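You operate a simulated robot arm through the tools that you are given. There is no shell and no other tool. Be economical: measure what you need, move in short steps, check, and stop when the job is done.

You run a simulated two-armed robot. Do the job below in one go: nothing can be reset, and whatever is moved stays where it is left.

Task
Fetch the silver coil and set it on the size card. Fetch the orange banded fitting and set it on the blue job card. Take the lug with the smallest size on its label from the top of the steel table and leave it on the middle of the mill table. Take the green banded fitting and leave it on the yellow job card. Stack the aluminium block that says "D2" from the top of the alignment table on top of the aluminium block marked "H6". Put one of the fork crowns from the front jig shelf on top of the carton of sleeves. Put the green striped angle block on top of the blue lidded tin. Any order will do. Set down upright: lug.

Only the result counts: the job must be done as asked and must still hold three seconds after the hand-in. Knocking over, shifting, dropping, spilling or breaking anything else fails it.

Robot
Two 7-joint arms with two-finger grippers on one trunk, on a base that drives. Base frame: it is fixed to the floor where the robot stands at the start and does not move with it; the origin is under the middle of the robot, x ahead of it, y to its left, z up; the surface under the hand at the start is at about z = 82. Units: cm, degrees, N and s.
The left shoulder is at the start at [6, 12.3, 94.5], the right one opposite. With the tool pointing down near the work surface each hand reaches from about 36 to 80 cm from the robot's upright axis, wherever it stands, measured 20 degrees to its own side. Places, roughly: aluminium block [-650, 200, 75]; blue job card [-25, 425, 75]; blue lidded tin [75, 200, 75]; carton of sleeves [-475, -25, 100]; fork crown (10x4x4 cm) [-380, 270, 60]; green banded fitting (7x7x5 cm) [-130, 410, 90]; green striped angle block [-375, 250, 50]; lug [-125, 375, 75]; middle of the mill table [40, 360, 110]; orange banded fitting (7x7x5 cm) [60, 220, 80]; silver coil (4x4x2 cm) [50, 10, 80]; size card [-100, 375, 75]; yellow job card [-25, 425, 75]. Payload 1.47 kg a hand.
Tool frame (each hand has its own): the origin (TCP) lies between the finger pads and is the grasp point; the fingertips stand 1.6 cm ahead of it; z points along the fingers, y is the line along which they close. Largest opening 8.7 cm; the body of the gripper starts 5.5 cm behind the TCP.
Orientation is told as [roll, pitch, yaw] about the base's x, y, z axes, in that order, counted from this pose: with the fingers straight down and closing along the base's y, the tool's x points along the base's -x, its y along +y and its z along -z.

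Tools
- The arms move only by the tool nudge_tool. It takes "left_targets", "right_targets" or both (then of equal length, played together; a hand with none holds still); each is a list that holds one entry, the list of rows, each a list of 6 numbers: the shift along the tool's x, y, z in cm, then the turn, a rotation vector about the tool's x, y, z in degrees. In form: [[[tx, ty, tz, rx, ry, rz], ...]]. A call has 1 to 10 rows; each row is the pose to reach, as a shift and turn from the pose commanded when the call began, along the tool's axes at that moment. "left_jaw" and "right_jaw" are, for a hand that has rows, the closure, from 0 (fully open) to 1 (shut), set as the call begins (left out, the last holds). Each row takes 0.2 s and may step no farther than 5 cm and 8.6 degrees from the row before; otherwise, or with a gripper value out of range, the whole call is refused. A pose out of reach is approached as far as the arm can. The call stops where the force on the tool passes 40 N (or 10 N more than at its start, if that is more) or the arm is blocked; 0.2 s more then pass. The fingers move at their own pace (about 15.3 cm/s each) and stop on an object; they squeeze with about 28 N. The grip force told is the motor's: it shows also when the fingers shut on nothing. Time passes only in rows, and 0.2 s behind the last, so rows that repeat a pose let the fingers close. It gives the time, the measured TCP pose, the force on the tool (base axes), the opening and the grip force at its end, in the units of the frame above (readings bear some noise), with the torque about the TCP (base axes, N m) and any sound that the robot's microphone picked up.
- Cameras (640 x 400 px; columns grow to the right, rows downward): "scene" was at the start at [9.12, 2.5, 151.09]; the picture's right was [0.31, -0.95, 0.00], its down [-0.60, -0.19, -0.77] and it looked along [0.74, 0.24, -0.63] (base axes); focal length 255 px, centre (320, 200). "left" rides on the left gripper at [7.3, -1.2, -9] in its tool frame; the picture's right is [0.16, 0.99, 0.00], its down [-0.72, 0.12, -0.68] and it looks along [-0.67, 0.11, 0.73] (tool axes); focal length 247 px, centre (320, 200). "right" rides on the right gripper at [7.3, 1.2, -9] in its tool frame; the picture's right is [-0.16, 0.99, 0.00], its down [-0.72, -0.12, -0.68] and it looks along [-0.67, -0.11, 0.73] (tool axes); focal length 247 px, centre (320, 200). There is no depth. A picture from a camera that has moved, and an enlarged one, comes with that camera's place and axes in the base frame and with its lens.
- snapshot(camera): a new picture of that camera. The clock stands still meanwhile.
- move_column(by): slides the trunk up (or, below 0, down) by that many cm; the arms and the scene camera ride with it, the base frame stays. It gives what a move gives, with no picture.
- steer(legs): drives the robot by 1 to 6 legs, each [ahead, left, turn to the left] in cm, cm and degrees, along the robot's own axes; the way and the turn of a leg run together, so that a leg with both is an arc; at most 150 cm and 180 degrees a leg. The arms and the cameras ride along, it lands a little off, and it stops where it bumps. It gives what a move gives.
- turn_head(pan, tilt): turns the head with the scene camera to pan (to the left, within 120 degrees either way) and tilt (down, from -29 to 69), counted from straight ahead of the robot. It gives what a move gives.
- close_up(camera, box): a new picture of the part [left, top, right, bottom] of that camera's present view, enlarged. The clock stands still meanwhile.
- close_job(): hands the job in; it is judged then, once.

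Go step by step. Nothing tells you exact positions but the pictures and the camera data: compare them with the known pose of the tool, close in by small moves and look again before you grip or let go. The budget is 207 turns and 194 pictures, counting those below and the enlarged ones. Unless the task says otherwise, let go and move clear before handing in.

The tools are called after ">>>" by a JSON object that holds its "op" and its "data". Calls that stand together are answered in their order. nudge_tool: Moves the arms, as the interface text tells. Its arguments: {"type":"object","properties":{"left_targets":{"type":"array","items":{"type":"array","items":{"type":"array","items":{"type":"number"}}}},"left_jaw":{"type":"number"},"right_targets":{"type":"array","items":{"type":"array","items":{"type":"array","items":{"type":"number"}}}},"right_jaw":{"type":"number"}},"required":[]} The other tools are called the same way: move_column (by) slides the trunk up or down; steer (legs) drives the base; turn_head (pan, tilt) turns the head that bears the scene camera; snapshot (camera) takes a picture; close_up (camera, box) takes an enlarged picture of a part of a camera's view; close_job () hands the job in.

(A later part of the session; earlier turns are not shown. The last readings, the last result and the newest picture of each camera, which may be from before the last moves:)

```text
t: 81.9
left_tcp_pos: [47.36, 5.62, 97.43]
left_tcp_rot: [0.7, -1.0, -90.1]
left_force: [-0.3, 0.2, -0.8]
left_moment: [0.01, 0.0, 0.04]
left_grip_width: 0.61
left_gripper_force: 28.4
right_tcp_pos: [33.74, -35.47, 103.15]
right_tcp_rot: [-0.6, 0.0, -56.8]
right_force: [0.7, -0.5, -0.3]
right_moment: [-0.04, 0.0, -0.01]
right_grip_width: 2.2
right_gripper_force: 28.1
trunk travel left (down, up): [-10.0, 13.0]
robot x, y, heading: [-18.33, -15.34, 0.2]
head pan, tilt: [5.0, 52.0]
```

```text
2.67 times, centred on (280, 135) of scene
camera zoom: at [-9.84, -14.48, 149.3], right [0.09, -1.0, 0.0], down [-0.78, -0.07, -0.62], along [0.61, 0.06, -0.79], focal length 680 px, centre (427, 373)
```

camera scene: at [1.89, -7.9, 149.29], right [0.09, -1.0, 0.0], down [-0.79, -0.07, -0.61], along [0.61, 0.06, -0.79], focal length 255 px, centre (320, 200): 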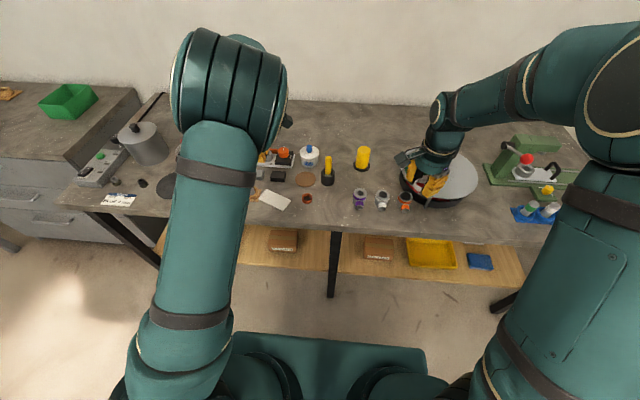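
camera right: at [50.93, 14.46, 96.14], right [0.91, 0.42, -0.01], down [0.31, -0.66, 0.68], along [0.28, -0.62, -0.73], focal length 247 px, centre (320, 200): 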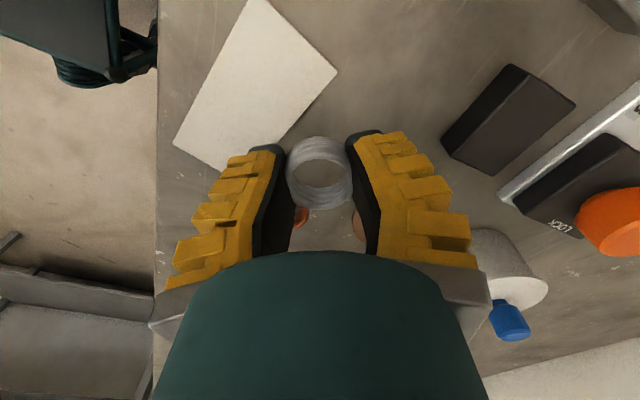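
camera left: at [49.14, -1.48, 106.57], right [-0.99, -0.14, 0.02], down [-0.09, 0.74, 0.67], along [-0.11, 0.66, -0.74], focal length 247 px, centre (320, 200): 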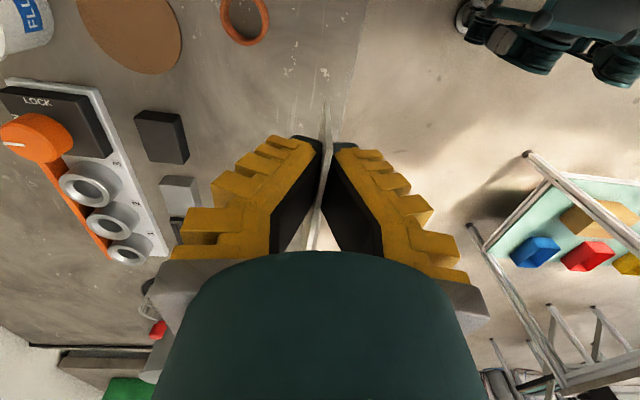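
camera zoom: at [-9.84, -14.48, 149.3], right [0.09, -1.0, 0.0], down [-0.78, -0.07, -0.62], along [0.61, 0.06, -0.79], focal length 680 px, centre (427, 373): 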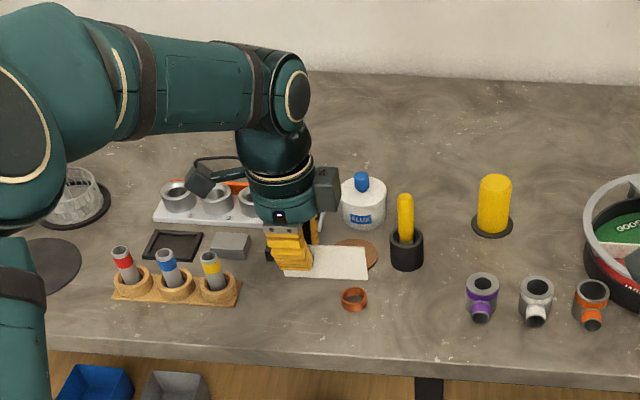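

The card now hangs turned the right way. I shift left by 4 cm and tilt so that its top leans toward me by 50°.

>>> {"op": "nudge_tool", "data": {"left_targets": [[[2, 0, 0, 0, 0, 0], [4.1, 0, 0, 0, 0, 0], [4.1, 0.2, 0, -7, 0, 0], [4.1, 0.4, 0, -14, 0, 0], [4.1, 0.6, 0, -21, 0, 0], [4.1, 0.8, 0, -28, 0, 0], [4.1, 1, 0, -35, 0, 0], [4.1, 1.2, 0, -42, 0, 0], [4.1, 1.3, 0, -50, 0, 0]]]}}

>>> {"op": "close_up", "data": {"camera": "scene", "box": [160, 60, 400, 210]}}

```text
t: 83.9
left_tcp_pos: [48.62, 9.36, 97.33]
left_tcp_rot: [50.8, -1.0, -89.9]
left_force: [-0.1, 0.0, 0.0]
left_moment: [-0.02, 0.01, 0.0]
left_grip_width: 0.61
left_gripper_force: 28.3
right_tcp_pos: [33.89, -35.37, 103.15]
right_tcp_rot: [-0.6, -0.1, -56.8]
right_force: [-0.2, 0.2, -0.3]
right_moment: [0.03, 0.0, 0.0]
right_grip_width: 2.2
right_gripper_force: 28.1
trunk travel left (down, up): [-10.0, 13.0]
robot x, y, heading: [-18.19, -14.65, 0.3]
head pan, tilt: [5.0, 52.0]
```

```text
2.67 times, centred on (280, 135) of scene
camera zoom: at [-9.83, -14.5, 149.3], right [0.09, -1.0, 0.0], down [-0.78, -0.07, -0.62], along [0.61, 0.06, -0.79], focal length 680 px, centre (427, 373)
```

zoom: 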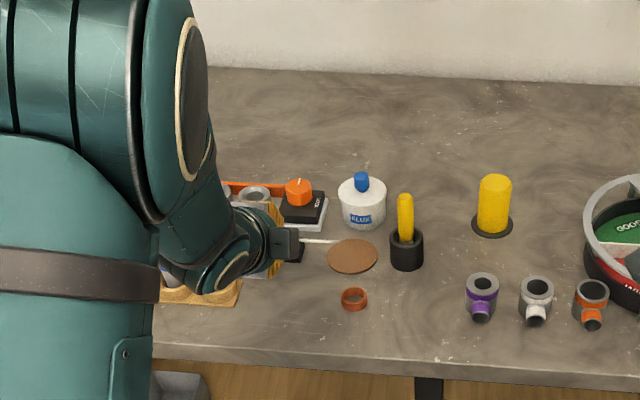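

>>> {"op": "nudge_tool", "data": {"left_targets": [[[0, -3.1, 2.5, 0, 0, 0], [0, -6.2, 5, 0, 0, 0], [0, -8.5, 6.95, 0, 0, 0], [0, -9.3, 7.6, 0, 0, 0], [0, -9.7, 7.9, 0, 0, 0], [0, -10.1, 8.2, 0, 0, 0]]]}}

>>> {"op": "snapshot", "data": {"camera": "left"}}

>>> {"op": "close_up", "data": {"camera": "scene", "box": [200, 110, 360, 210]}}

```text
t: 85.3
left_tcp_pos: [48.52, 9.49, 84.49]
left_tcp_rot: [51.1, -1.0, -90.0]
left_force: [-2.9, 1.4, 14.1]
left_moment: [0.28, 0.04, 0.04]
left_grip_width: 0.6
left_gripper_force: 28.2
right_tcp_pos: [33.63, -35.42, 103.38]
right_tcp_rot: [-0.5, -0.1, -56.8]
right_force: [-0.2, -0.5, -0.8]
right_moment: [0.03, -0.01, 0.0]
right_grip_width: 2.19
right_gripper_force: 27.8
trunk travel left (down, up): [-10.0, 13.0]
robot x, y, heading: [-18.22, -15.0, 0.2]
head pan, tilt: [5.0, 52.0]
```

```text
142 pictures are left
camera left: at [41.09, 16.94, 89.18], right [0.62, 0.17, 0.77], down [-0.46, -0.72, 0.53], along [0.64, -0.68, -0.37], focal length 247 px, centre (320, 200)
```

left: 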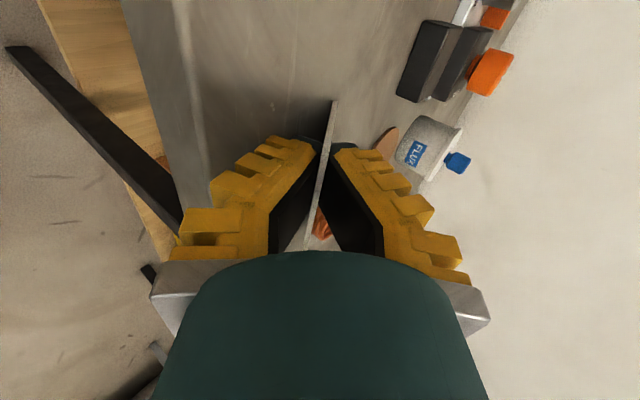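

```text
4.00 times, centred on (280, 160) of scene
camera zoom: at [-10.0, -14.52, 149.33], right [0.09, -1.0, 0.0], down [-0.78, -0.07, -0.62], along [0.61, 0.06, -0.79], focal length 1020 px, centre (480, 360)
```

zoom: 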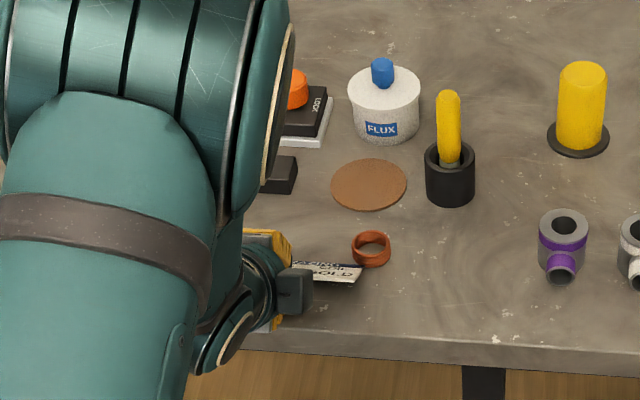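

>>> {"op": "close_up", "data": {"camera": "scene", "box": [262, 160, 312, 191]}}

```text
12.80 times, centred on (287, 176) of scene
camera zoom: at [-10.0, -14.52, 149.33], right [0.09, -1.0, 0.0], down [-0.78, -0.07, -0.62], along [0.61, 0.06, -0.79], focal length 3264 px, centre (742, 514)
```

zoom: 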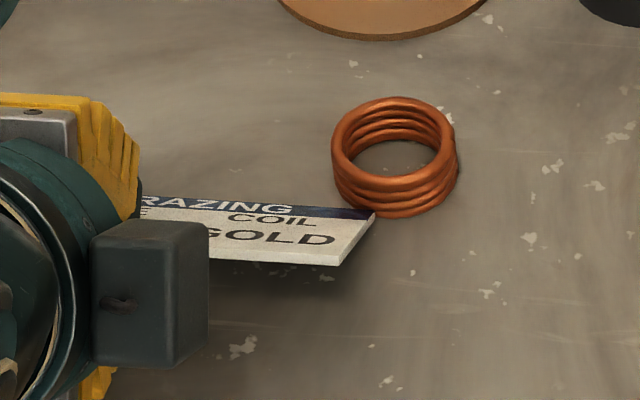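

The card is the right way round, text up, almost exactly at its place. I nudge it 0.8 cm left, clear of the copper ring, then open slightly.

>>> {"op": "nudge_tool", "data": {"left_targets": [[[0, 0.3, -0.25, 0, 0, 0], [0.8, 0.3, -0.25, 0, 0, 0], [0.8, 0.05, -0.15, 0, 0, 0]]]}}

>>> {"op": "nudge_tool", "data": {"left_targets": [[[0, 0, 0, 0, 0, 0], [0, 0, 0, 0, 0, 0]]], "left_jaw": 0.8}}

>>> {"op": "close_up", "data": {"camera": "scene", "box": [232, 145, 312, 195]}}

```text
t: 86.1
left_tcp_pos: [48.65, 10.01, 84.51]
left_tcp_rot: [50.9, -0.9, -90.1]
left_force: [-0.5, -5.9, 8.6]
left_moment: [0.01, 0.0, 0.0]
left_grip_width: 0.59
left_gripper_force: 28.0
right_tcp_pos: [33.69, -35.54, 103.23]
right_tcp_rot: [-0.5, -0.1, -57.0]
right_force: [0.0, 0.6, 0.3]
right_moment: [0.0, -0.01, 0.0]
right_grip_width: 2.18
right_gripper_force: 27.7
trunk travel left (down, up): [-10.0, 13.0]
robot x, y, heading: [-18.16, -15.35, 0.1]
head pan, tilt: [5.0, 52.0]
```

```text
t: 86.7
left_tcp_pos: [48.6, 9.95, 84.64]
left_tcp_rot: [51.1, -1.0, -90.1]
left_force: [1.7, -7.0, 23.0]
left_moment: [0.1, 0.16, 0.1]
left_grip_width: 1.58
left_gripper_force: 0.1
right_tcp_pos: [33.62, -35.43, 103.3]
right_tcp_rot: [-0.4, -0.2, -56.8]
right_force: [-0.2, 0.1, -0.6]
right_moment: [0.01, 0.0, 0.03]
right_grip_width: 2.22
right_gripper_force: 27.7
trunk travel left (down, up): [-10.0, 13.0]
robot x, y, heading: [-18.57, -15.56, 0.3]
head pan, tilt: [5.0, 52.0]
```

```text
8.00 times, centred on (272, 170) of scene
camera zoom: at [-10.03, -14.65, 149.32], right [0.09, -1.0, 0.0], down [-0.78, -0.07, -0.62], along [0.61, 0.06, -0.79], focal length 2040 px, centre (704, 440)
```

zoom: 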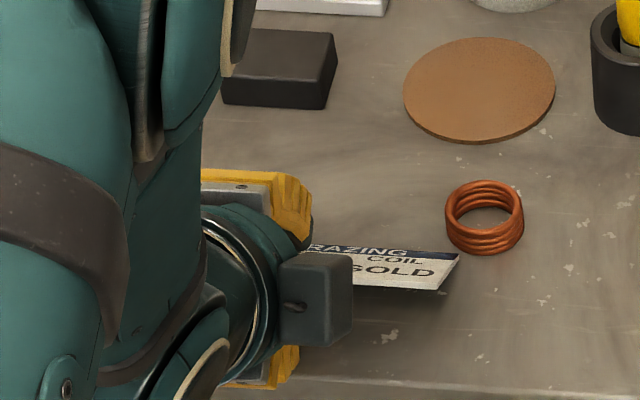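

Released with the lower finger just underneath. I slide the hand straight back out along its own axis.

>>> {"op": "nudge_tool", "data": {"left_targets": [[[0, 0, -0.6, 0, 0, 0], [0, 0, -1.4, 0, 0, 0], [0, 0, -2.4, 0, 0, 0], [0, 0, -3.6, 0, 0, 0], [0, 0, -5, 0, 0, 0], [0, 0, -7, 0, 0, 0], [0, 0, -11, 0, 0, 0]]]}}

>>> {"op": "close_up", "data": {"camera": "scene", "box": [200, 110, 360, 210]}}

```text
t: 88.3
left_tcp_pos: [39.95, 10.11, 91.1]
left_tcp_rot: [50.8, -1.0, -90.0]
left_force: [-0.4, 0.3, 0.5]
left_moment: [0.0, 0.01, -0.02]
left_grip_width: 2.4
left_gripper_force: 4.6
right_tcp_pos: [33.76, -35.37, 103.21]
right_tcp_rot: [-0.6, -0.1, -56.8]
right_force: [-0.3, -0.3, -0.9]
right_moment: [0.01, 0.0, 0.0]
right_grip_width: 2.19
right_gripper_force: 27.9
trunk travel left (down, up): [-10.0, 13.0]
robot x, y, heading: [-18.02, -15.28, 0.3]
head pan, tilt: [5.0, 52.0]
```

```text
4.00 times, centred on (280, 160) of scene
camera zoom: at [-9.98, -14.47, 149.31], right [0.09, -1.0, 0.0], down [-0.78, -0.07, -0.62], along [0.61, 0.06, -0.79], focal length 1020 px, centre (480, 360)
```

zoom: 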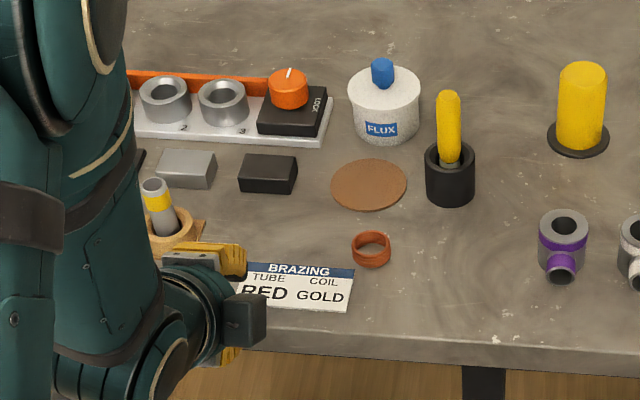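

The card is back face up at its original position (corners agree within a few mm). Now on: I back off, bring the left hand back to neutral and strafe left toward the next bench.

>>> {"op": "steer", "data": {"legs": [[-22, 0, 0]]}}

>>> {"op": "nudge_tool", "data": {"left_targets": [[[0, 0, -1, 8.4, 0, 0], [0, 0, -2, 16.8, 0, 0], [0, 0, -3, 25.2, 0, 0], [0, 0, -4, 33.6, 0, 0], [0, 0, -5, 42, 0, 0], [0, 0, -5, 50.8, 0, 0]]], "left_jaw": 0}}

>>> {"op": "nudge_tool", "data": {"left_targets": [[[0, 0, 0, 0, 0, -8.5], [0, 0, 0, 0, 0, -17], [0, 0, 0, 0, 0, -25.5], [0, 0, 0, 0, 0, -34], [0, 0, 0, 0, 0, -42.5], [0, 0, 0, 0, 0, -51], [0, 0, 0, 0, 0, -59.5], [0, 0, 0, 0, 0, -68], [0, 0, 0, 0, 0, -76.5], [0, 0, 0, 0, 0, -85]]]}}

>>> {"op": "turn_head", "data": {"pan": 55, "tilt": 25}}

>>> {"op": "snapshot", "data": {"camera": "scene"}}

```text
t: 90.0
left_tcp_pos: [18.3, 10.07, 91.2]
left_tcp_rot: [50.7, -1.0, -89.9]
left_force: [-0.3, 0.3, -0.8]
left_moment: [-0.02, 0.04, 0.01]
left_grip_width: 2.38
left_gripper_force: 4.6
right_tcp_pos: [12.3, -35.39, 103.32]
right_tcp_rot: [-0.6, -0.1, -56.7]
right_force: [-0.2, 0.3, -0.2]
right_moment: [-0.02, -0.02, 0.06]
right_grip_width: 2.19
right_gripper_force: 28.4
trunk travel left (down, up): [-10.0, 13.0]
robot x, y, heading: [-39.63, -15.19, 0.6]
head pan, tilt: [5.0, 52.0]
```

```text
refused: row 6 steps farther than a row can; nothing moved
```

```text
t: 92.2
left_tcp_pos: [18.17, 10.05, 91.15]
left_tcp_rot: [4.3, -50.5, -6.3]
left_force: [0.4, 0.3, -0.5]
left_moment: [-0.01, 0.03, -0.01]
left_grip_width: 2.39
left_gripper_force: 4.5
right_tcp_pos: [12.21, -35.21, 103.26]
right_tcp_rot: [-0.7, -0.1, -56.8]
right_force: [-0.1, 0.0, -0.3]
right_moment: [0.0, 0.03, 0.0]
right_grip_width: 2.21
right_gripper_force: 28.6
trunk travel left (down, up): [-10.0, 13.0]
robot x, y, heading: [-39.88, -15.16, 0.5]
head pan, tilt: [5.0, 52.0]
```

```text
t: 93.4
left_tcp_pos: [18.34, 9.89, 91.04]
left_tcp_rot: [4.6, -50.6, -6.6]
left_force: [0.3, -0.2, -0.3]
left_moment: [-0.06, -0.01, 0.01]
left_grip_width: 2.42
left_gripper_force: 4.7
right_tcp_pos: [12.24, -35.41, 103.19]
right_tcp_rot: [-0.6, -0.1, -56.7]
right_force: [-1.2, 0.2, 0.0]
right_moment: [-0.01, 0.01, 0.0]
right_grip_width: 2.18
right_gripper_force: 27.5
trunk travel left (down, up): [-10.0, 13.0]
robot x, y, heading: [-39.92, -15.44, 0.5]
head pan, tilt: [55.0, 25.0]
```

```text
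137 pictures are left
camera scene: at [-33.67, -7.71, 153.31], right [0.82, -0.57, 0.0], down [-0.24, -0.35, -0.91], along [0.52, 0.75, -0.42], focal length 255 px, centre (320, 200)
```

scene: 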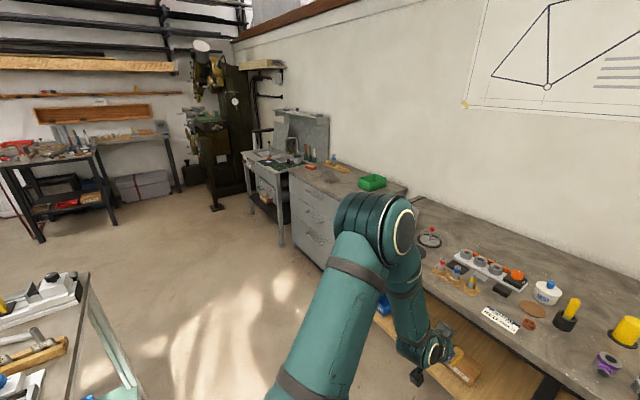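

>>> {"op": "nudge_tool", "data": {"left_targets": [[[0, 0, 0, 0, 8.4, 0], [0, 0, -1, 0, 16.8, 0], [0, 0, -2, 0, 25.2, 0], [0, 0, -3, 0, 33.6, 0], [0, 0, -4, 0, 42, 0], [0, 0, -5, 0, 50.4, 0]]], "left_jaw": 0}}

>>> {"op": "steer", "data": {"legs": [[0, 120, 0], [0, 105, 0]]}}

>>> {"op": "turn_head", "data": {"pan": 10, "tilt": 35}}

>>> {"op": "snapshot", "data": {"camera": "scene"}}

```text
t: 94.8
left_tcp_pos: [14.52, 10.06, 94.3]
left_tcp_rot: [3.0, -0.2, -3.1]
left_force: [0.6, 0.1, 0.0]
left_moment: [0.05, -0.02, 0.01]
left_grip_width: 8.71
left_gripper_force: 0.1
right_tcp_pos: [12.36, -35.35, 103.19]
right_tcp_rot: [-0.6, -0.1, -56.6]
right_force: [0.4, -0.6, 0.6]
right_moment: [-0.05, -0.03, -0.01]
right_grip_width: 2.17
right_gripper_force: 28.2
trunk travel left (down, up): [-10.0, 13.0]
robot x, y, heading: [-39.52, -15.18, 0.5]
head pan, tilt: [55.0, 25.0]
```

```text
t: 99.5
left_tcp_pos: [14.35, 49.46, 94.35]
left_tcp_rot: [3.0, -0.3, -2.6]
left_force: [1.2, -0.3, -0.2]
left_moment: [0.02, -0.01, -0.02]
left_grip_width: 8.7
left_gripper_force: 0.0
right_tcp_pos: [12.44, 3.93, 103.26]
right_tcp_rot: [-0.6, -0.1, -56.3]
right_force: [0.4, -0.4, -0.4]
right_moment: [0.02, 0.0, -0.01]
right_grip_width: 2.19
right_gripper_force: 28.0
trunk travel left (down, up): [-10.0, 13.0]
robot x, y, heading: [-39.48, 23.97, 0.6]
head pan, tilt: [55.0, 25.0]
stopped in leg 1: the robot was blocked; the commanded pose is now the measured one
```

```text
t: 100.6
left_tcp_pos: [14.29, 49.38, 94.47]
left_tcp_rot: [2.9, -0.3, -2.7]
left_force: [-0.4, -0.1, -0.9]
left_moment: [-0.02, 0.03, -0.01]
left_grip_width: 8.72
left_gripper_force: 0.1
right_tcp_pos: [12.33, 3.92, 103.17]
right_tcp_rot: [-0.6, -0.1, -56.4]
right_force: [0.6, 0.3, -1.0]
right_moment: [-0.02, 0.03, 0.05]
right_grip_width: 2.2
right_gripper_force: 28.4
trunk travel left (down, up): [-10.0, 13.0]
robot x, y, heading: [-40.06, 23.74, 0.9]
head pan, tilt: [10.0, 35.0]
```

```text
136 pictures are left
camera scene: at [-30.27, 25.43, 151.74], right [0.18, -0.98, 0.0], down [-0.56, -0.11, -0.82], along [0.81, 0.15, -0.57], focal length 255 px, centre (320, 200)
```

scene: 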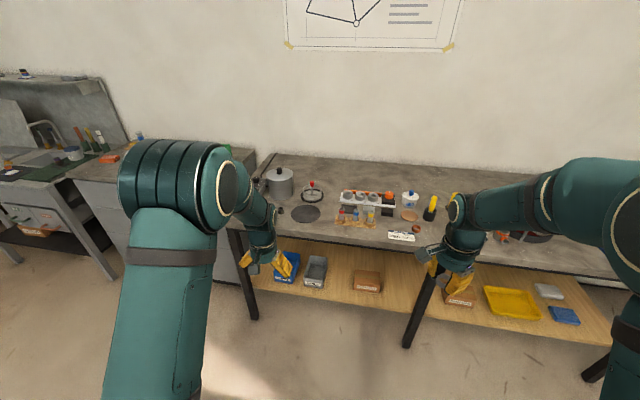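

Something on the left (the middle table) blocked the strafe. I go forward a little, turn to face down the aisle and drive that way.

>>> {"op": "nudge_tool", "data": {"left_targets": [[[0, 0, -4.5, 0, 0, 0], [0, 0, -9, 0, 0, 0], [0, 0, -13, 0, 0, 0]]], "right_targets": [[[0, 0, -3, 0, 0, 0], [0, 0, -5, 0, 0, 0], [0, 0, -7, 0, 0, 0]]]}}

>>> {"op": "steer", "data": {"legs": [[22, 0, 0], [0, 0, 90], [120, 0, 0]]}}

>>> {"op": "turn_head", "data": {"pan": -20, "tilt": 30}}

>>> {"op": "snapshot", "data": {"camera": "scene"}}

```text
t: 101.4
left_tcp_pos: [14.44, 48.69, 107.36]
left_tcp_rot: [2.9, -0.3, -2.6]
left_force: [0.9, -0.4, 0.0]
left_moment: [0.03, 0.0, -0.01]
left_grip_width: 8.68
left_gripper_force: 0.2
right_tcp_pos: [12.24, 4.12, 110.39]
right_tcp_rot: [-0.6, -0.2, -56.4]
right_force: [-0.1, 0.3, 0.0]
right_moment: [-0.03, 0.01, 0.01]
right_grip_width: 2.21
right_gripper_force: 28.0
trunk travel left (down, up): [-10.0, 13.0]
robot x, y, heading: [-39.69, 23.79, 0.6]
head pan, tilt: [10.0, 35.0]
```

```text
t: 112.6
left_tcp_pos: [-46.0, 198.07, 107.19]
left_tcp_rot: [2.9, -0.3, 88.3]
left_force: [0.1, 1.0, -0.3]
left_moment: [-0.01, -0.01, -0.01]
left_grip_width: 8.69
left_gripper_force: 0.0
right_tcp_pos: [-1.4, 196.7, 110.14]
right_tcp_rot: [-0.5, 0.0, 34.6]
right_force: [-0.2, -0.8, -0.2]
right_moment: [-0.01, -0.02, -0.01]
right_grip_width: 2.2
right_gripper_force: 28.3
trunk travel left (down, up): [-10.0, 13.0]
robot x, y, heading: [-20.04, 144.13, 91.7]
head pan, tilt: [10.0, 35.0]
```

```text
t: 113.5
left_tcp_pos: [-45.95, 198.12, 107.23]
left_tcp_rot: [2.9, -0.3, 88.3]
left_force: [0.3, -0.2, -0.4]
left_moment: [0.0, -0.03, 0.0]
left_grip_width: 8.71
left_gripper_force: 0.1
right_tcp_pos: [-1.36, 196.67, 110.2]
right_tcp_rot: [-0.6, -0.1, 34.6]
right_force: [-0.5, 0.5, 0.1]
right_moment: [0.03, 0.02, 0.0]
right_grip_width: 2.18
right_gripper_force: 28.4
trunk travel left (down, up): [-10.0, 13.0]
robot x, y, heading: [-20.17, 144.24, 91.7]
head pan, tilt: [-20.0, 30.0]
```

```text
135 pictures are left
camera scene: at [-17.37, 153.57, 152.52], right [0.95, -0.32, 0.0], down [-0.16, -0.47, -0.87], along [0.27, 0.82, -0.5], focal length 255 px, centre (320, 200)
```

scene: 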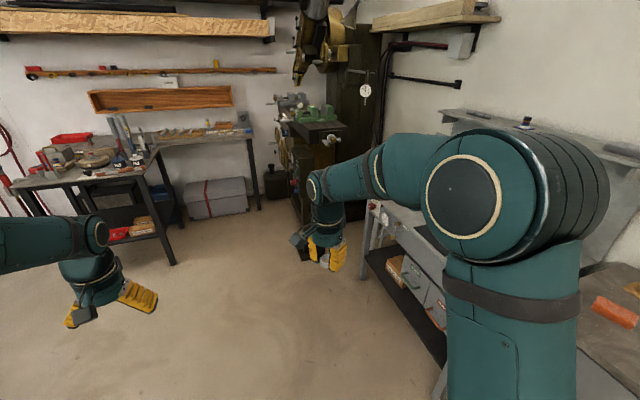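

>>> {"op": "steer", "data": {"legs": [[62, 0, 0], [0, 0, -91.5]]}}

>>> {"op": "turn_head", "data": {"pan": 8, "tilt": 40}}

>>> {"op": "snapshot", "data": {"camera": "scene"}}

```text
t: 120.9
left_tcp_pos: [33.35, 229.75, 107.21]
left_tcp_rot: [2.8, -0.3, -4.2]
left_force: [-0.5, 0.4, 0.8]
left_moment: [-0.03, 0.03, 0.0]
left_grip_width: 8.68
left_gripper_force: 0.0
right_tcp_pos: [30.05, 185.33, 110.15]
right_tcp_rot: [-0.5, 0.1, -57.9]
right_force: [-0.1, 0.4, 0.0]
right_moment: [0.03, -0.04, 0.04]
right_grip_width: 2.19
right_gripper_force: 28.0
trunk travel left (down, up): [-10.0, 13.0]
robot x, y, heading: [-21.77, 206.31, -1.2]
head pan, tilt: [-20.0, 30.0]
```

```text
t: 121.9
left_tcp_pos: [33.34, 229.77, 107.12]
left_tcp_rot: [2.9, -0.4, -4.2]
left_force: [-0.1, 0.4, 0.6]
left_moment: [-0.01, 0.01, 0.0]
left_grip_width: 8.7
left_gripper_force: 0.0
right_tcp_pos: [29.94, 185.34, 110.2]
right_tcp_rot: [-0.5, -0.1, -57.9]
right_force: [0.2, 0.4, -0.3]
right_moment: [0.02, 0.01, -0.01]
right_grip_width: 2.19
right_gripper_force: 27.9
trunk travel left (down, up): [-10.0, 13.0]
robot x, y, heading: [-21.76, 206.1, -1.0]
head pan, tilt: [8.0, 40.0]
```

```text
134 pictures are left
camera scene: at [-12.33, 207.33, 150.99], right [0.12, -0.99, 0.0], down [-0.64, -0.08, -0.77], along [0.76, 0.09, -0.64], focal length 255 px, centre (320, 200)
```

scene: 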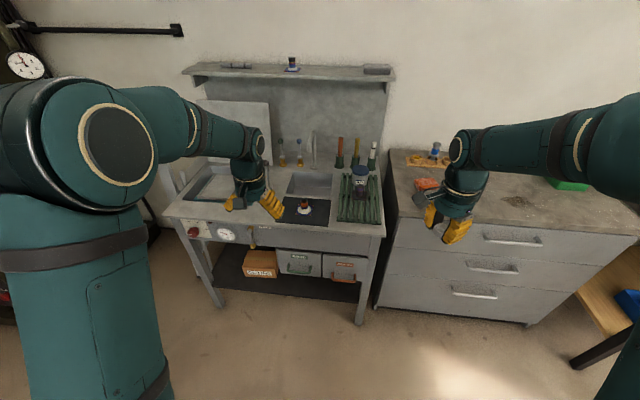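

>>> {"op": "close_up", "data": {"camera": "scene", "box": [230, 120, 470, 270]}}

```text
2.67 times, centred on (350, 195) of scene
camera zoom: at [-12.33, 207.33, 150.99], right [0.12, -0.99, 0.0], down [-0.64, -0.08, -0.77], along [0.76, 0.09, -0.64], focal length 680 px, centre (240, 213)
```

zoom: 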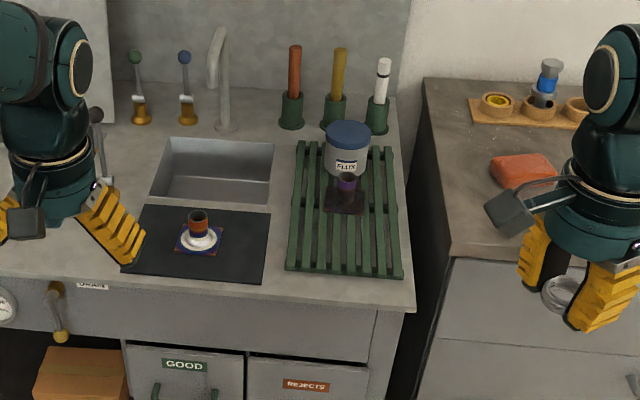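

>>> {"op": "close_up", "data": {"camera": "scene", "box": [290, 190, 322, 220]}}

>>> {"op": "close_up", "data": {"camera": "scene", "box": [334, 160, 382, 205]}}

```text
13.33 times, centred on (306, 205) of scene
camera zoom: at [-12.33, 207.33, 150.99], right [0.12, -0.99, 0.0], down [-0.64, -0.08, -0.77], along [0.76, 0.09, -0.64], focal length 3400 px, centre (507, 133)
```

zoom: 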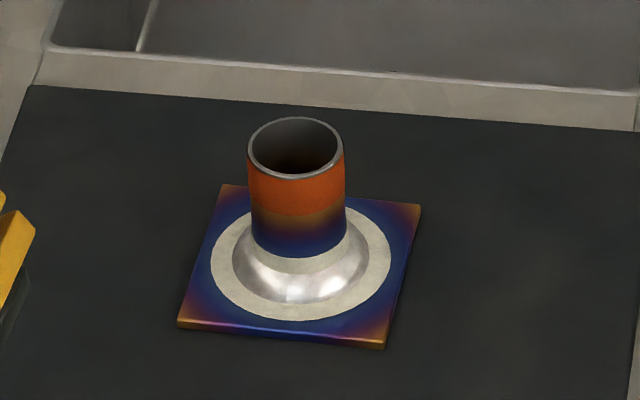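

```text
8.89 times, centred on (358, 182) of scene
camera zoom: at [-12.33, 207.33, 150.99], right [0.12, -0.99, 0.0], down [-0.64, -0.08, -0.77], along [0.76, 0.09, -0.64], focal length 2267 px, centre (-18, 356)
```

zoom: 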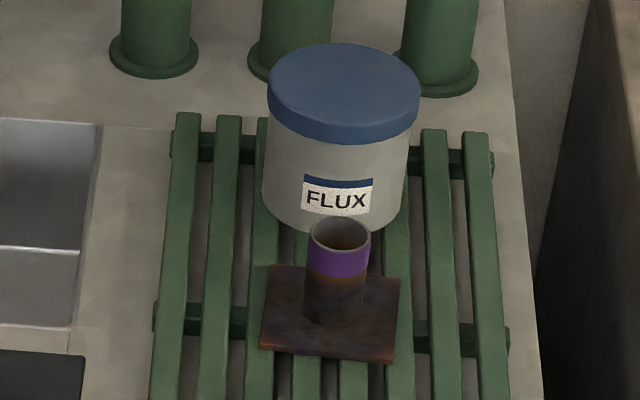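

The orange banded fitting (square plate with an upright tube) stands at about [64.4, 222.8] on the black mat; the blue lidded FLUX tin is behind to the right. I drive forward and bring the left hand over the fitting.

>>> {"op": "steer", "data": {"legs": [[20, 0, 1]]}}

>>> {"op": "nudge_tool", "data": {"left_targets": [[[-4, -2.3, 0, 0, 0, 0], [-8, -4.6, 2, 0, 0, 0], [-10.7, -6.5, 5, 0, 0, -3]]]}}

>>> {"op": "snapshot", "data": {"camera": "left"}}

```text
t: 123.5
left_tcp_pos: [52.91, 230.59, 107.1]
left_tcp_rot: [2.9, -0.3, -3.3]
left_force: [-0.1, -0.6, 0.0]
left_moment: [0.01, 0.03, -0.01]
left_grip_width: 8.71
left_gripper_force: 0.1
right_tcp_pos: [50.26, 185.92, 110.2]
right_tcp_rot: [-0.6, 0.0, -56.9]
right_force: [0.6, 0.5, -0.2]
right_moment: [0.01, 0.02, 0.0]
right_grip_width: 2.2
right_gripper_force: 27.7
trunk travel left (down, up): [-10.0, 13.0]
robot x, y, heading: [-2.12, 206.12, 0.1]
head pan, tilt: [8.0, 40.0]
```

```text
refused: row 2 steps farther than a row can; nothing moved
```

```text
130 pictures are left
camera left: at [45.71, 229.55, 116.02], right [-0.1, 0.99, 0.05], down [0.72, 0.04, 0.69], along [0.68, 0.11, -0.72], focal length 247 px, centre (320, 200)
```

left: 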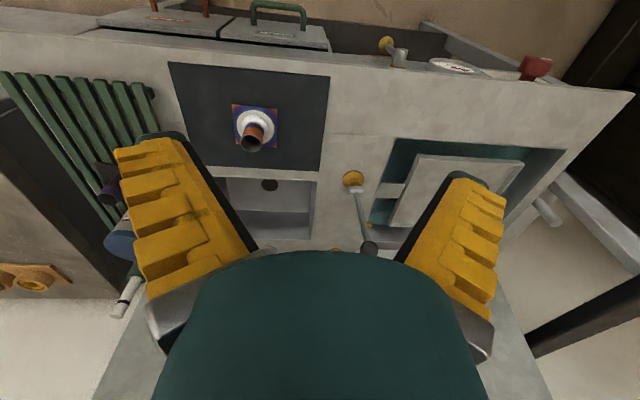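

>>> {"op": "nudge_tool", "data": {"left_targets": [[[-3.5, -2, 0.5, 1, 0, -1], [-7, -4, 1.5, 2, 0, -2], [-10.5, -6, 3, 2.9, 0, -3.3], [-11.7, -6.8, 7, 2.9, 0, -3.3]]]}}

>>> {"op": "snapshot", "data": {"camera": "left"}}

```text
t: 124.5
left_tcp_pos: [64.32, 223.59, 99.98]
left_tcp_rot: [-0.1, -0.2, 0.1]
left_force: [-0.2, -0.6, 1.0]
left_moment: [-0.03, 0.01, 0.03]
left_grip_width: 8.69
left_gripper_force: 0.0
right_tcp_pos: [50.3, 186.11, 110.29]
right_tcp_rot: [-0.6, 0.0, -56.9]
right_force: [-0.3, -0.4, -1.1]
right_moment: [-0.01, 0.01, 0.04]
right_grip_width: 2.23
right_gripper_force: 28.2
trunk travel left (down, up): [-10.0, 13.0]
robot x, y, heading: [-1.84, 206.04, -0.1]
head pan, tilt: [8.0, 40.0]
```

```text
129 pictures are left
camera left: at [57.17, 222.67, 108.94], right [-0.16, 0.99, 0.0], down [0.72, 0.12, 0.68], along [0.68, 0.11, -0.73], focal length 247 px, centre (320, 200)
```

left: 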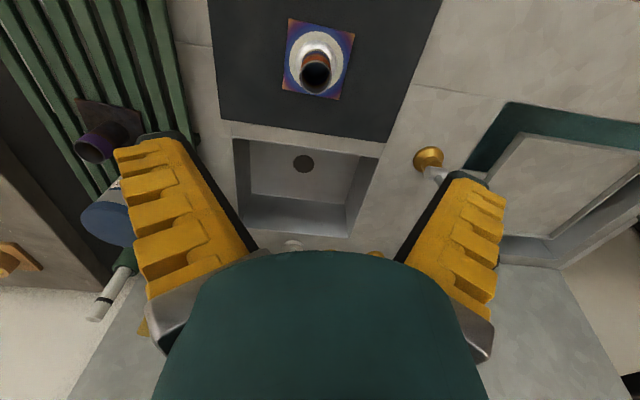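

The tube is at about [63.9, 223.4]. I descend to grip it at mid-height.

>>> {"op": "nudge_tool", "data": {"left_targets": [[[0.4, -0.2, 4, 0, 0, 0], [0.4, -0.2, 8, 0, 0, 0], [0.4, -0.2, 12, 0, 0, 0], [0.4, -0.2, 15, 0, 0, 0], [0.4, -0.2, 16.2, 0, 0, 0]]]}}

>>> {"op": "snapshot", "data": {"camera": "left"}}

```text
t: 125.7
left_tcp_pos: [63.7, 223.37, 83.86]
left_tcp_rot: [0.0, -0.3, 0.0]
left_force: [0.3, -0.5, -0.1]
left_moment: [0.0, -0.03, -0.03]
left_grip_width: 8.71
left_gripper_force: 0.0
right_tcp_pos: [50.27, 185.89, 110.31]
right_tcp_rot: [-0.6, -0.2, -56.9]
right_force: [0.4, 0.3, 0.4]
right_moment: [-0.01, -0.02, 0.06]
right_grip_width: 2.2
right_gripper_force: 27.9
trunk travel left (down, up): [-10.0, 13.0]
robot x, y, heading: [-1.77, 206.12, -0.1]
head pan, tilt: [8.0, 40.0]
```

```text
128 pictures are left
camera left: at [56.61, 222.43, 92.72], right [-0.16, 0.99, 0.0], down [0.72, 0.12, 0.68], along [0.68, 0.11, -0.73], focal length 247 px, centre (320, 200)
```

left: 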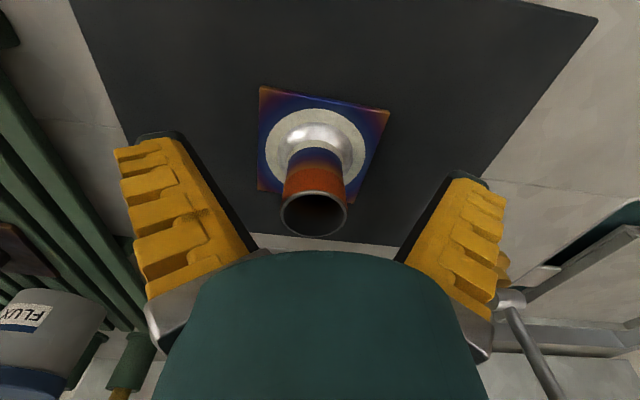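

The grasp point lies on the tube. I close and lift.

>>> {"op": "nudge_tool", "data": {"left_targets": [[[0, 0, 0, 0, 0, 0], [0, 0, 0, 0, 0, 0], [0, 0, 0, 0, 0, 0], [0, 0, -1, 0, 0, 0], [0, 0, -5, 0, 0, 0], [0, 0, -10, 0, 0, 0], [0, 0, -15, 0, 0, 0], [0, 0, -20, 0, 0, 0]]], "left_jaw": 1}}

>>> {"op": "snapshot", "data": {"camera": "left"}}

```text
t: 127.5
left_tcp_pos: [63.71, 223.36, 103.77]
left_tcp_rot: [0.1, -0.4, 0.0]
left_force: [0.4, 0.3, -1.4]
left_moment: [0.01, -0.03, 0.03]
left_grip_width: 1.76
left_gripper_force: 27.9
right_tcp_pos: [50.06, 186.03, 110.27]
right_tcp_rot: [-0.5, -0.1, -57.0]
right_force: [-0.4, 0.4, -0.7]
right_moment: [-0.03, 0.01, 0.01]
right_grip_width: 2.21
right_gripper_force: 28.0
trunk travel left (down, up): [-10.0, 13.0]
robot x, y, heading: [-1.69, 206.01, 0.1]
head pan, tilt: [8.0, 40.0]
```

```text
127 pictures are left
camera left: at [56.7, 222.41, 112.74], right [-0.16, 0.99, 0.0], down [0.72, 0.12, 0.69], along [0.68, 0.11, -0.73], focal length 247 px, centre (320, 200)
```

left: 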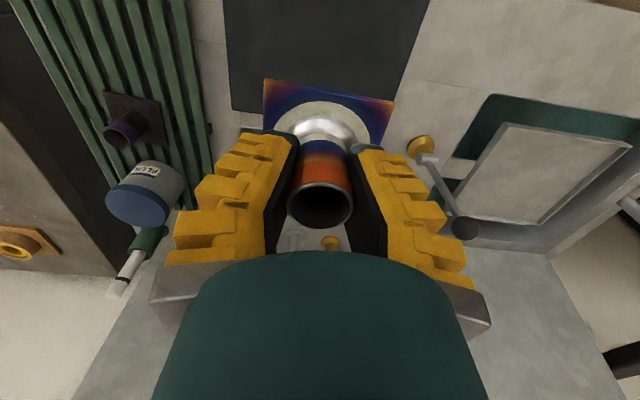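

Gripped and lifted. Now I back off, turn and drive toward the steel table area at the far end.

>>> {"op": "steer", "data": {"legs": [[-28, 0, 0], [0, 0, 90], [62, 45, 0]]}}

>>> {"op": "turn_head", "data": {"pan": 0, "tilt": 25}}

>>> {"op": "snapshot", "data": {"camera": "scene"}}

```text
t: 137.3
left_tcp_pos: [-91.96, 333.09, 103.66]
left_tcp_rot: [0.0, -0.3, 90.2]
left_force: [0.0, 0.0, -1.1]
left_moment: [-0.03, -0.01, 0.01]
left_grip_width: 1.68
left_gripper_force: 28.0
right_tcp_pos: [-54.56, 319.48, 110.18]
right_tcp_rot: [-0.6, 0.1, 33.2]
right_force: [-0.5, 0.5, -0.4]
right_moment: [-0.01, 0.0, 0.0]
right_grip_width: 2.19
right_gripper_force: 28.1
trunk travel left (down, up): [-10.0, 13.0]
robot x, y, heading: [-74.71, 267.4, 89.8]
head pan, tilt: [8.0, 40.0]
```

```text
t: 138.1
left_tcp_pos: [-92.04, 332.98, 103.77]
left_tcp_rot: [0.0, -0.4, 90.2]
left_force: [-0.1, -0.7, -2.0]
left_moment: [0.04, -0.03, 0.01]
left_grip_width: 1.7
left_gripper_force: 28.0
right_tcp_pos: [-54.57, 319.37, 110.1]
right_tcp_rot: [-0.5, 0.0, 33.1]
right_force: [-0.2, -0.8, 0.6]
right_moment: [-0.01, 0.0, -0.02]
right_grip_width: 2.18
right_gripper_force: 28.7
trunk travel left (down, up): [-10.0, 13.0]
robot x, y, heading: [-75.26, 267.38, 90.2]
head pan, tilt: [0.0, 25.0]
```

```text
126 pictures are left
camera scene: at [-74.7, 277.38, 153.31], right [1.0, 0.0, 0.0], down [0.0, -0.42, -0.91], along [0.0, 0.91, -0.42], focal length 255 px, centre (320, 200)
```

scene: 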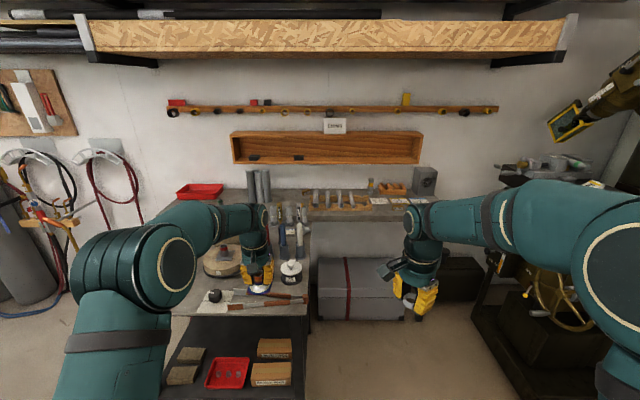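

>>> {"op": "close_up", "data": {"camera": "scene", "box": [150, 170, 330, 315]}}

>>> {"op": "close_up", "data": {"camera": "scene", "box": [240, 160, 450, 230]}}

```text
2.76 times, centred on (240, 242) of scene
camera zoom: at [-74.7, 277.38, 153.31], right [1.0, 0.0, 0.0], down [0.0, -0.42, -0.91], along [0.0, 0.91, -0.42], focal length 704 px, centre (541, 83)
```

zoom: 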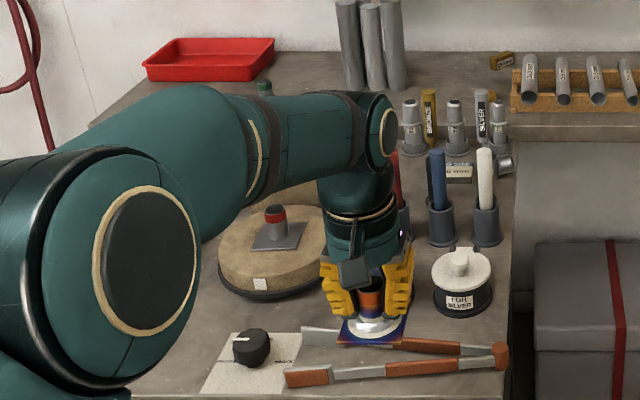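

```text
3.05 times, centred on (345, 195) of scene
camera zoom: at [-74.7, 277.38, 153.31], right [1.0, 0.0, 0.0], down [0.0, -0.42, -0.91], along [0.0, 0.91, -0.42], focal length 777 px, centre (244, 215)
```

zoom: 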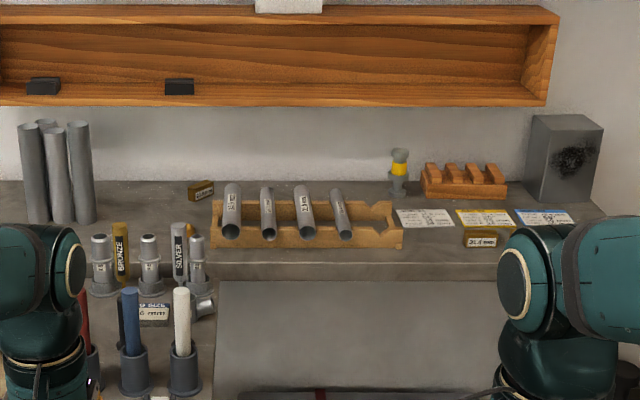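

The steel table is to the left, the back bench with white, yellow and blue cards to the right. I approach the steel table from its right side, facing it.

>>> {"op": "steer", "data": {"legs": [[0, -32, 0], [0, 0, 90], [0, -80, 0]]}}

>>> {"op": "turn_head", "data": {"pan": -15, "tilt": 40}}

>>> {"op": "snapshot", "data": {"camera": "scene"}}

```text
t: 152.4
left_tcp_pos: [-110.65, 325.54, 103.76]
left_tcp_rot: [0.0, -0.4, -176.3]
left_force: [-0.2, -0.7, -1.2]
left_moment: [0.02, -0.01, -0.03]
left_grip_width: 1.63
left_gripper_force: 28.1
right_tcp_pos: [-99.53, 363.6, 110.23]
right_tcp_rot: [-0.5, 0.0, 126.8]
right_force: [0.2, 0.1, -0.5]
right_moment: [0.0, 0.01, -0.02]
right_grip_width: 2.2
right_gripper_force: 28.6
trunk travel left (down, up): [-10.0, 13.0]
robot x, y, heading: [-46.15, 346.86, -176.0]
head pan, tilt: [0.0, 25.0]
```

```text
t: 153.2
left_tcp_pos: [-110.69, 325.51, 103.68]
left_tcp_rot: [0.0, -0.3, -176.1]
left_force: [0.3, -0.2, -1.7]
left_moment: [0.0, 0.01, 0.01]
left_grip_width: 1.66
left_gripper_force: 28.1
right_tcp_pos: [-99.39, 363.65, 110.24]
right_tcp_rot: [-0.5, 0.1, 126.8]
right_force: [0.4, -0.7, -0.9]
right_moment: [0.02, -0.01, -0.01]
right_grip_width: 2.18
right_gripper_force: 28.3
trunk travel left (down, up): [-10.0, 13.0]
robot x, y, heading: [-46.28, 346.84, -176.4]
head pan, tilt: [-15.0, 40.0]
```

```text
123 pictures are left
camera scene: at [-55.54, 348.29, 150.99], right [0.2, 0.98, 0.0], down [0.63, -0.13, -0.77], along [-0.75, 0.15, -0.64], focal length 255 px, centre (320, 200)
```

scene: 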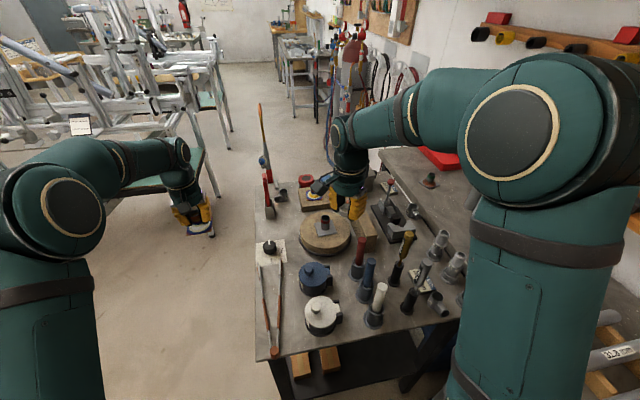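

>>> {"op": "close_up", "data": {"camera": "scene", "box": [360, 150, 480, 335]}}

>>> {"op": "close_up", "data": {"camera": "scene", "box": [250, 150, 400, 260]}}

```text
2.16 times, centred on (420, 242) of scene
camera zoom: at [-55.54, 348.29, 150.99], right [0.2, 0.98, 0.0], down [0.63, -0.13, -0.77], along [-0.75, 0.15, -0.64], focal length 551 px, centre (104, 108)
```

zoom: 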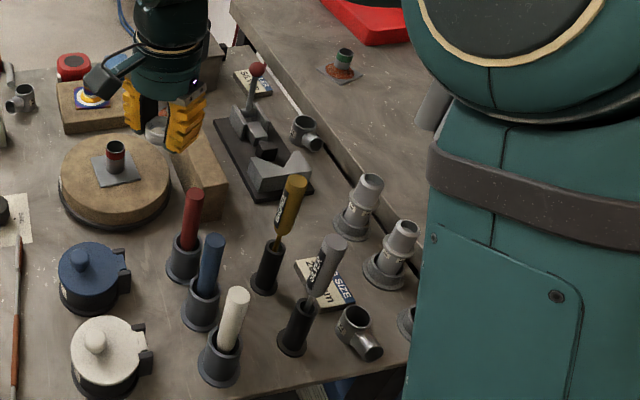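

```text
3.64 times, centred on (325, 205) of scene
camera zoom: at [-55.54, 348.29, 150.99], right [0.2, 0.98, 0.0], down [0.63, -0.13, -0.77], along [-0.75, 0.15, -0.64], focal length 927 px, centre (302, 182)
```

zoom: 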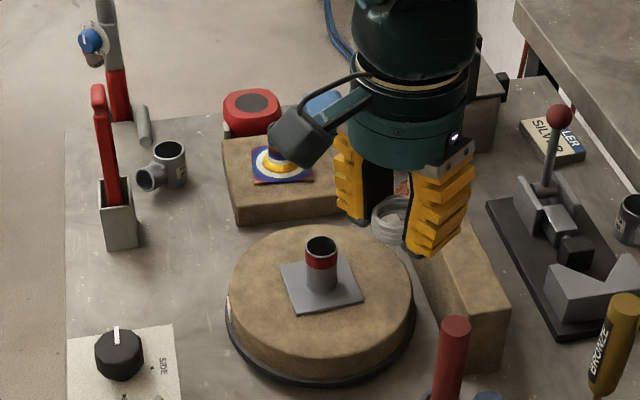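

>>> {"op": "close_up", "data": {"camera": "scene", "box": [410, 215, 470, 315]}}

>>> {"op": "close_up", "data": {"camera": "scene", "box": [455, 260, 500, 330]}}

```text
4.00 times, centred on (440, 265) of scene
camera zoom: at [-55.54, 348.29, 150.99], right [0.2, 0.98, 0.0], down [0.63, -0.13, -0.77], along [-0.75, 0.15, -0.64], focal length 1020 px, centre (-160, -60)
```

zoom: 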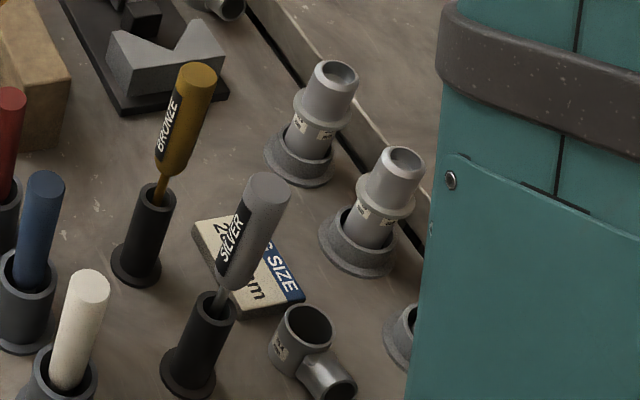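

```text
5.71 times, centred on (478, 295) of scene
camera zoom: at [-55.54, 348.29, 150.99], right [0.2, 0.98, 0.0], down [0.63, -0.13, -0.77], along [-0.75, 0.15, -0.64], focal length 1457 px, centre (-580, -343)
```

zoom: 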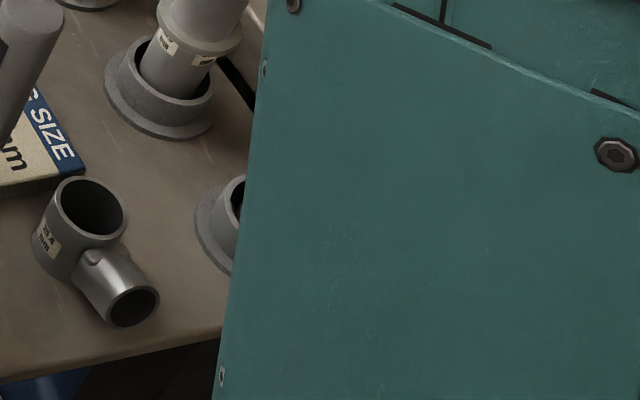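

The lugs are the tee pieces with size labels; the size card lies by the silver-handled tool. I read the labels.

>>> {"op": "close_up", "data": {"camera": "scene", "box": [284, 182, 308, 206]}}

>>> {"op": "close_up", "data": {"camera": "scene", "box": [485, 195, 517, 225]}}

>>> {"op": "close_up", "data": {"camera": "scene", "box": [445, 285, 470, 317]}}

```text
16.00 times, centred on (296, 194) of scene
camera zoom: at [-55.54, 348.29, 150.99], right [0.2, 0.98, 0.0], down [0.63, -0.13, -0.77], along [-0.75, 0.15, -0.64], focal length 4080 px, centre (704, 296)
```

zoom: 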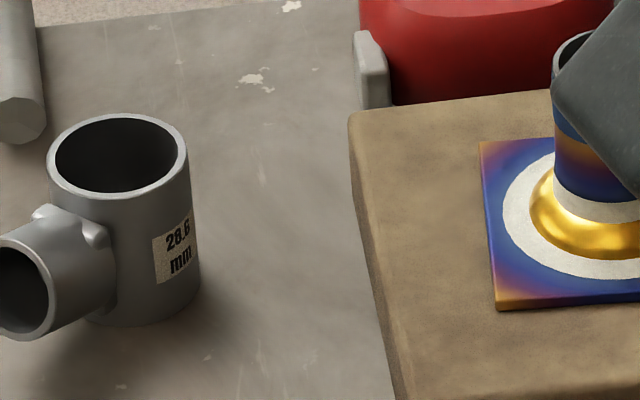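

```text
13.33 times, centred on (501, 210) of scene
camera zoom: at [-55.54, 348.29, 150.99], right [0.2, 0.98, 0.0], down [0.63, -0.13, -0.77], along [-0.75, 0.15, -0.64], focal length 3400 px, centre (-2093, 67)
```

zoom: 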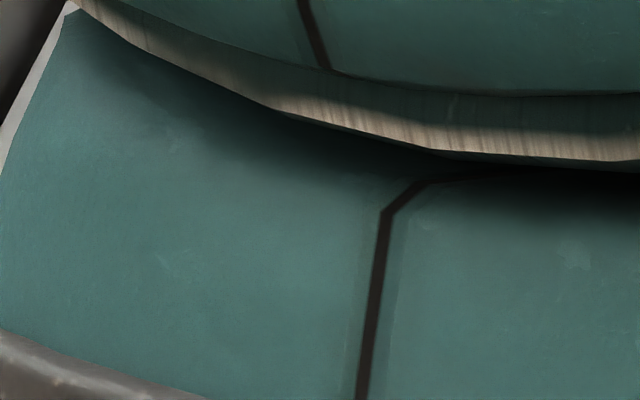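

```text
12.50 times, centred on (458, 301) of scene
camera zoom: at [-55.54, 348.29, 150.99], right [0.2, 0.98, 0.0], down [0.63, -0.13, -0.77], along [-0.75, 0.15, -0.64], focal length 3188 px, centre (-1399, -1062)
```

zoom: 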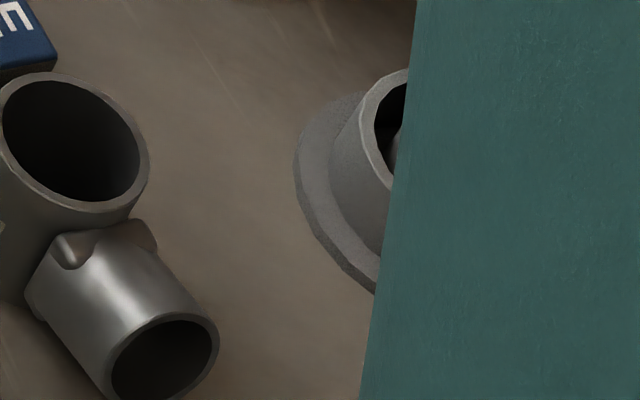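

>>> {"op": "close_up", "data": {"camera": "scene", "box": [400, 198, 426, 222]}}

>>> {"op": "close_up", "data": {"camera": "scene", "box": [418, 288, 452, 318]}}

```text
16.00 times, centred on (413, 210) of scene
camera zoom: at [-55.54, 348.29, 150.99], right [0.2, 0.98, 0.0], down [0.63, -0.13, -0.77], along [-0.75, 0.15, -0.64], focal length 4080 px, centre (-1168, 40)
```

zoom: 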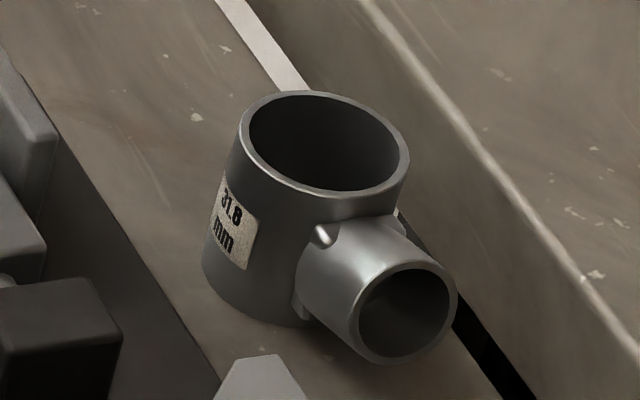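

```text
13.33 times, centred on (435, 303) of scene
camera zoom: at [-55.54, 348.29, 150.99], right [0.2, 0.98, 0.0], down [0.63, -0.13, -0.77], along [-0.75, 0.15, -0.64], focal length 3400 px, centre (-1213, -1173)
```

zoom: 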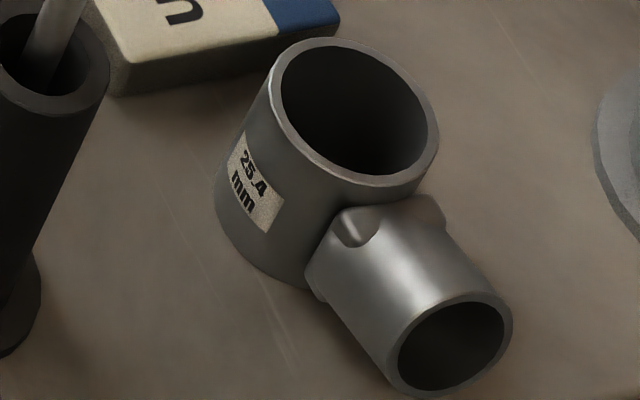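

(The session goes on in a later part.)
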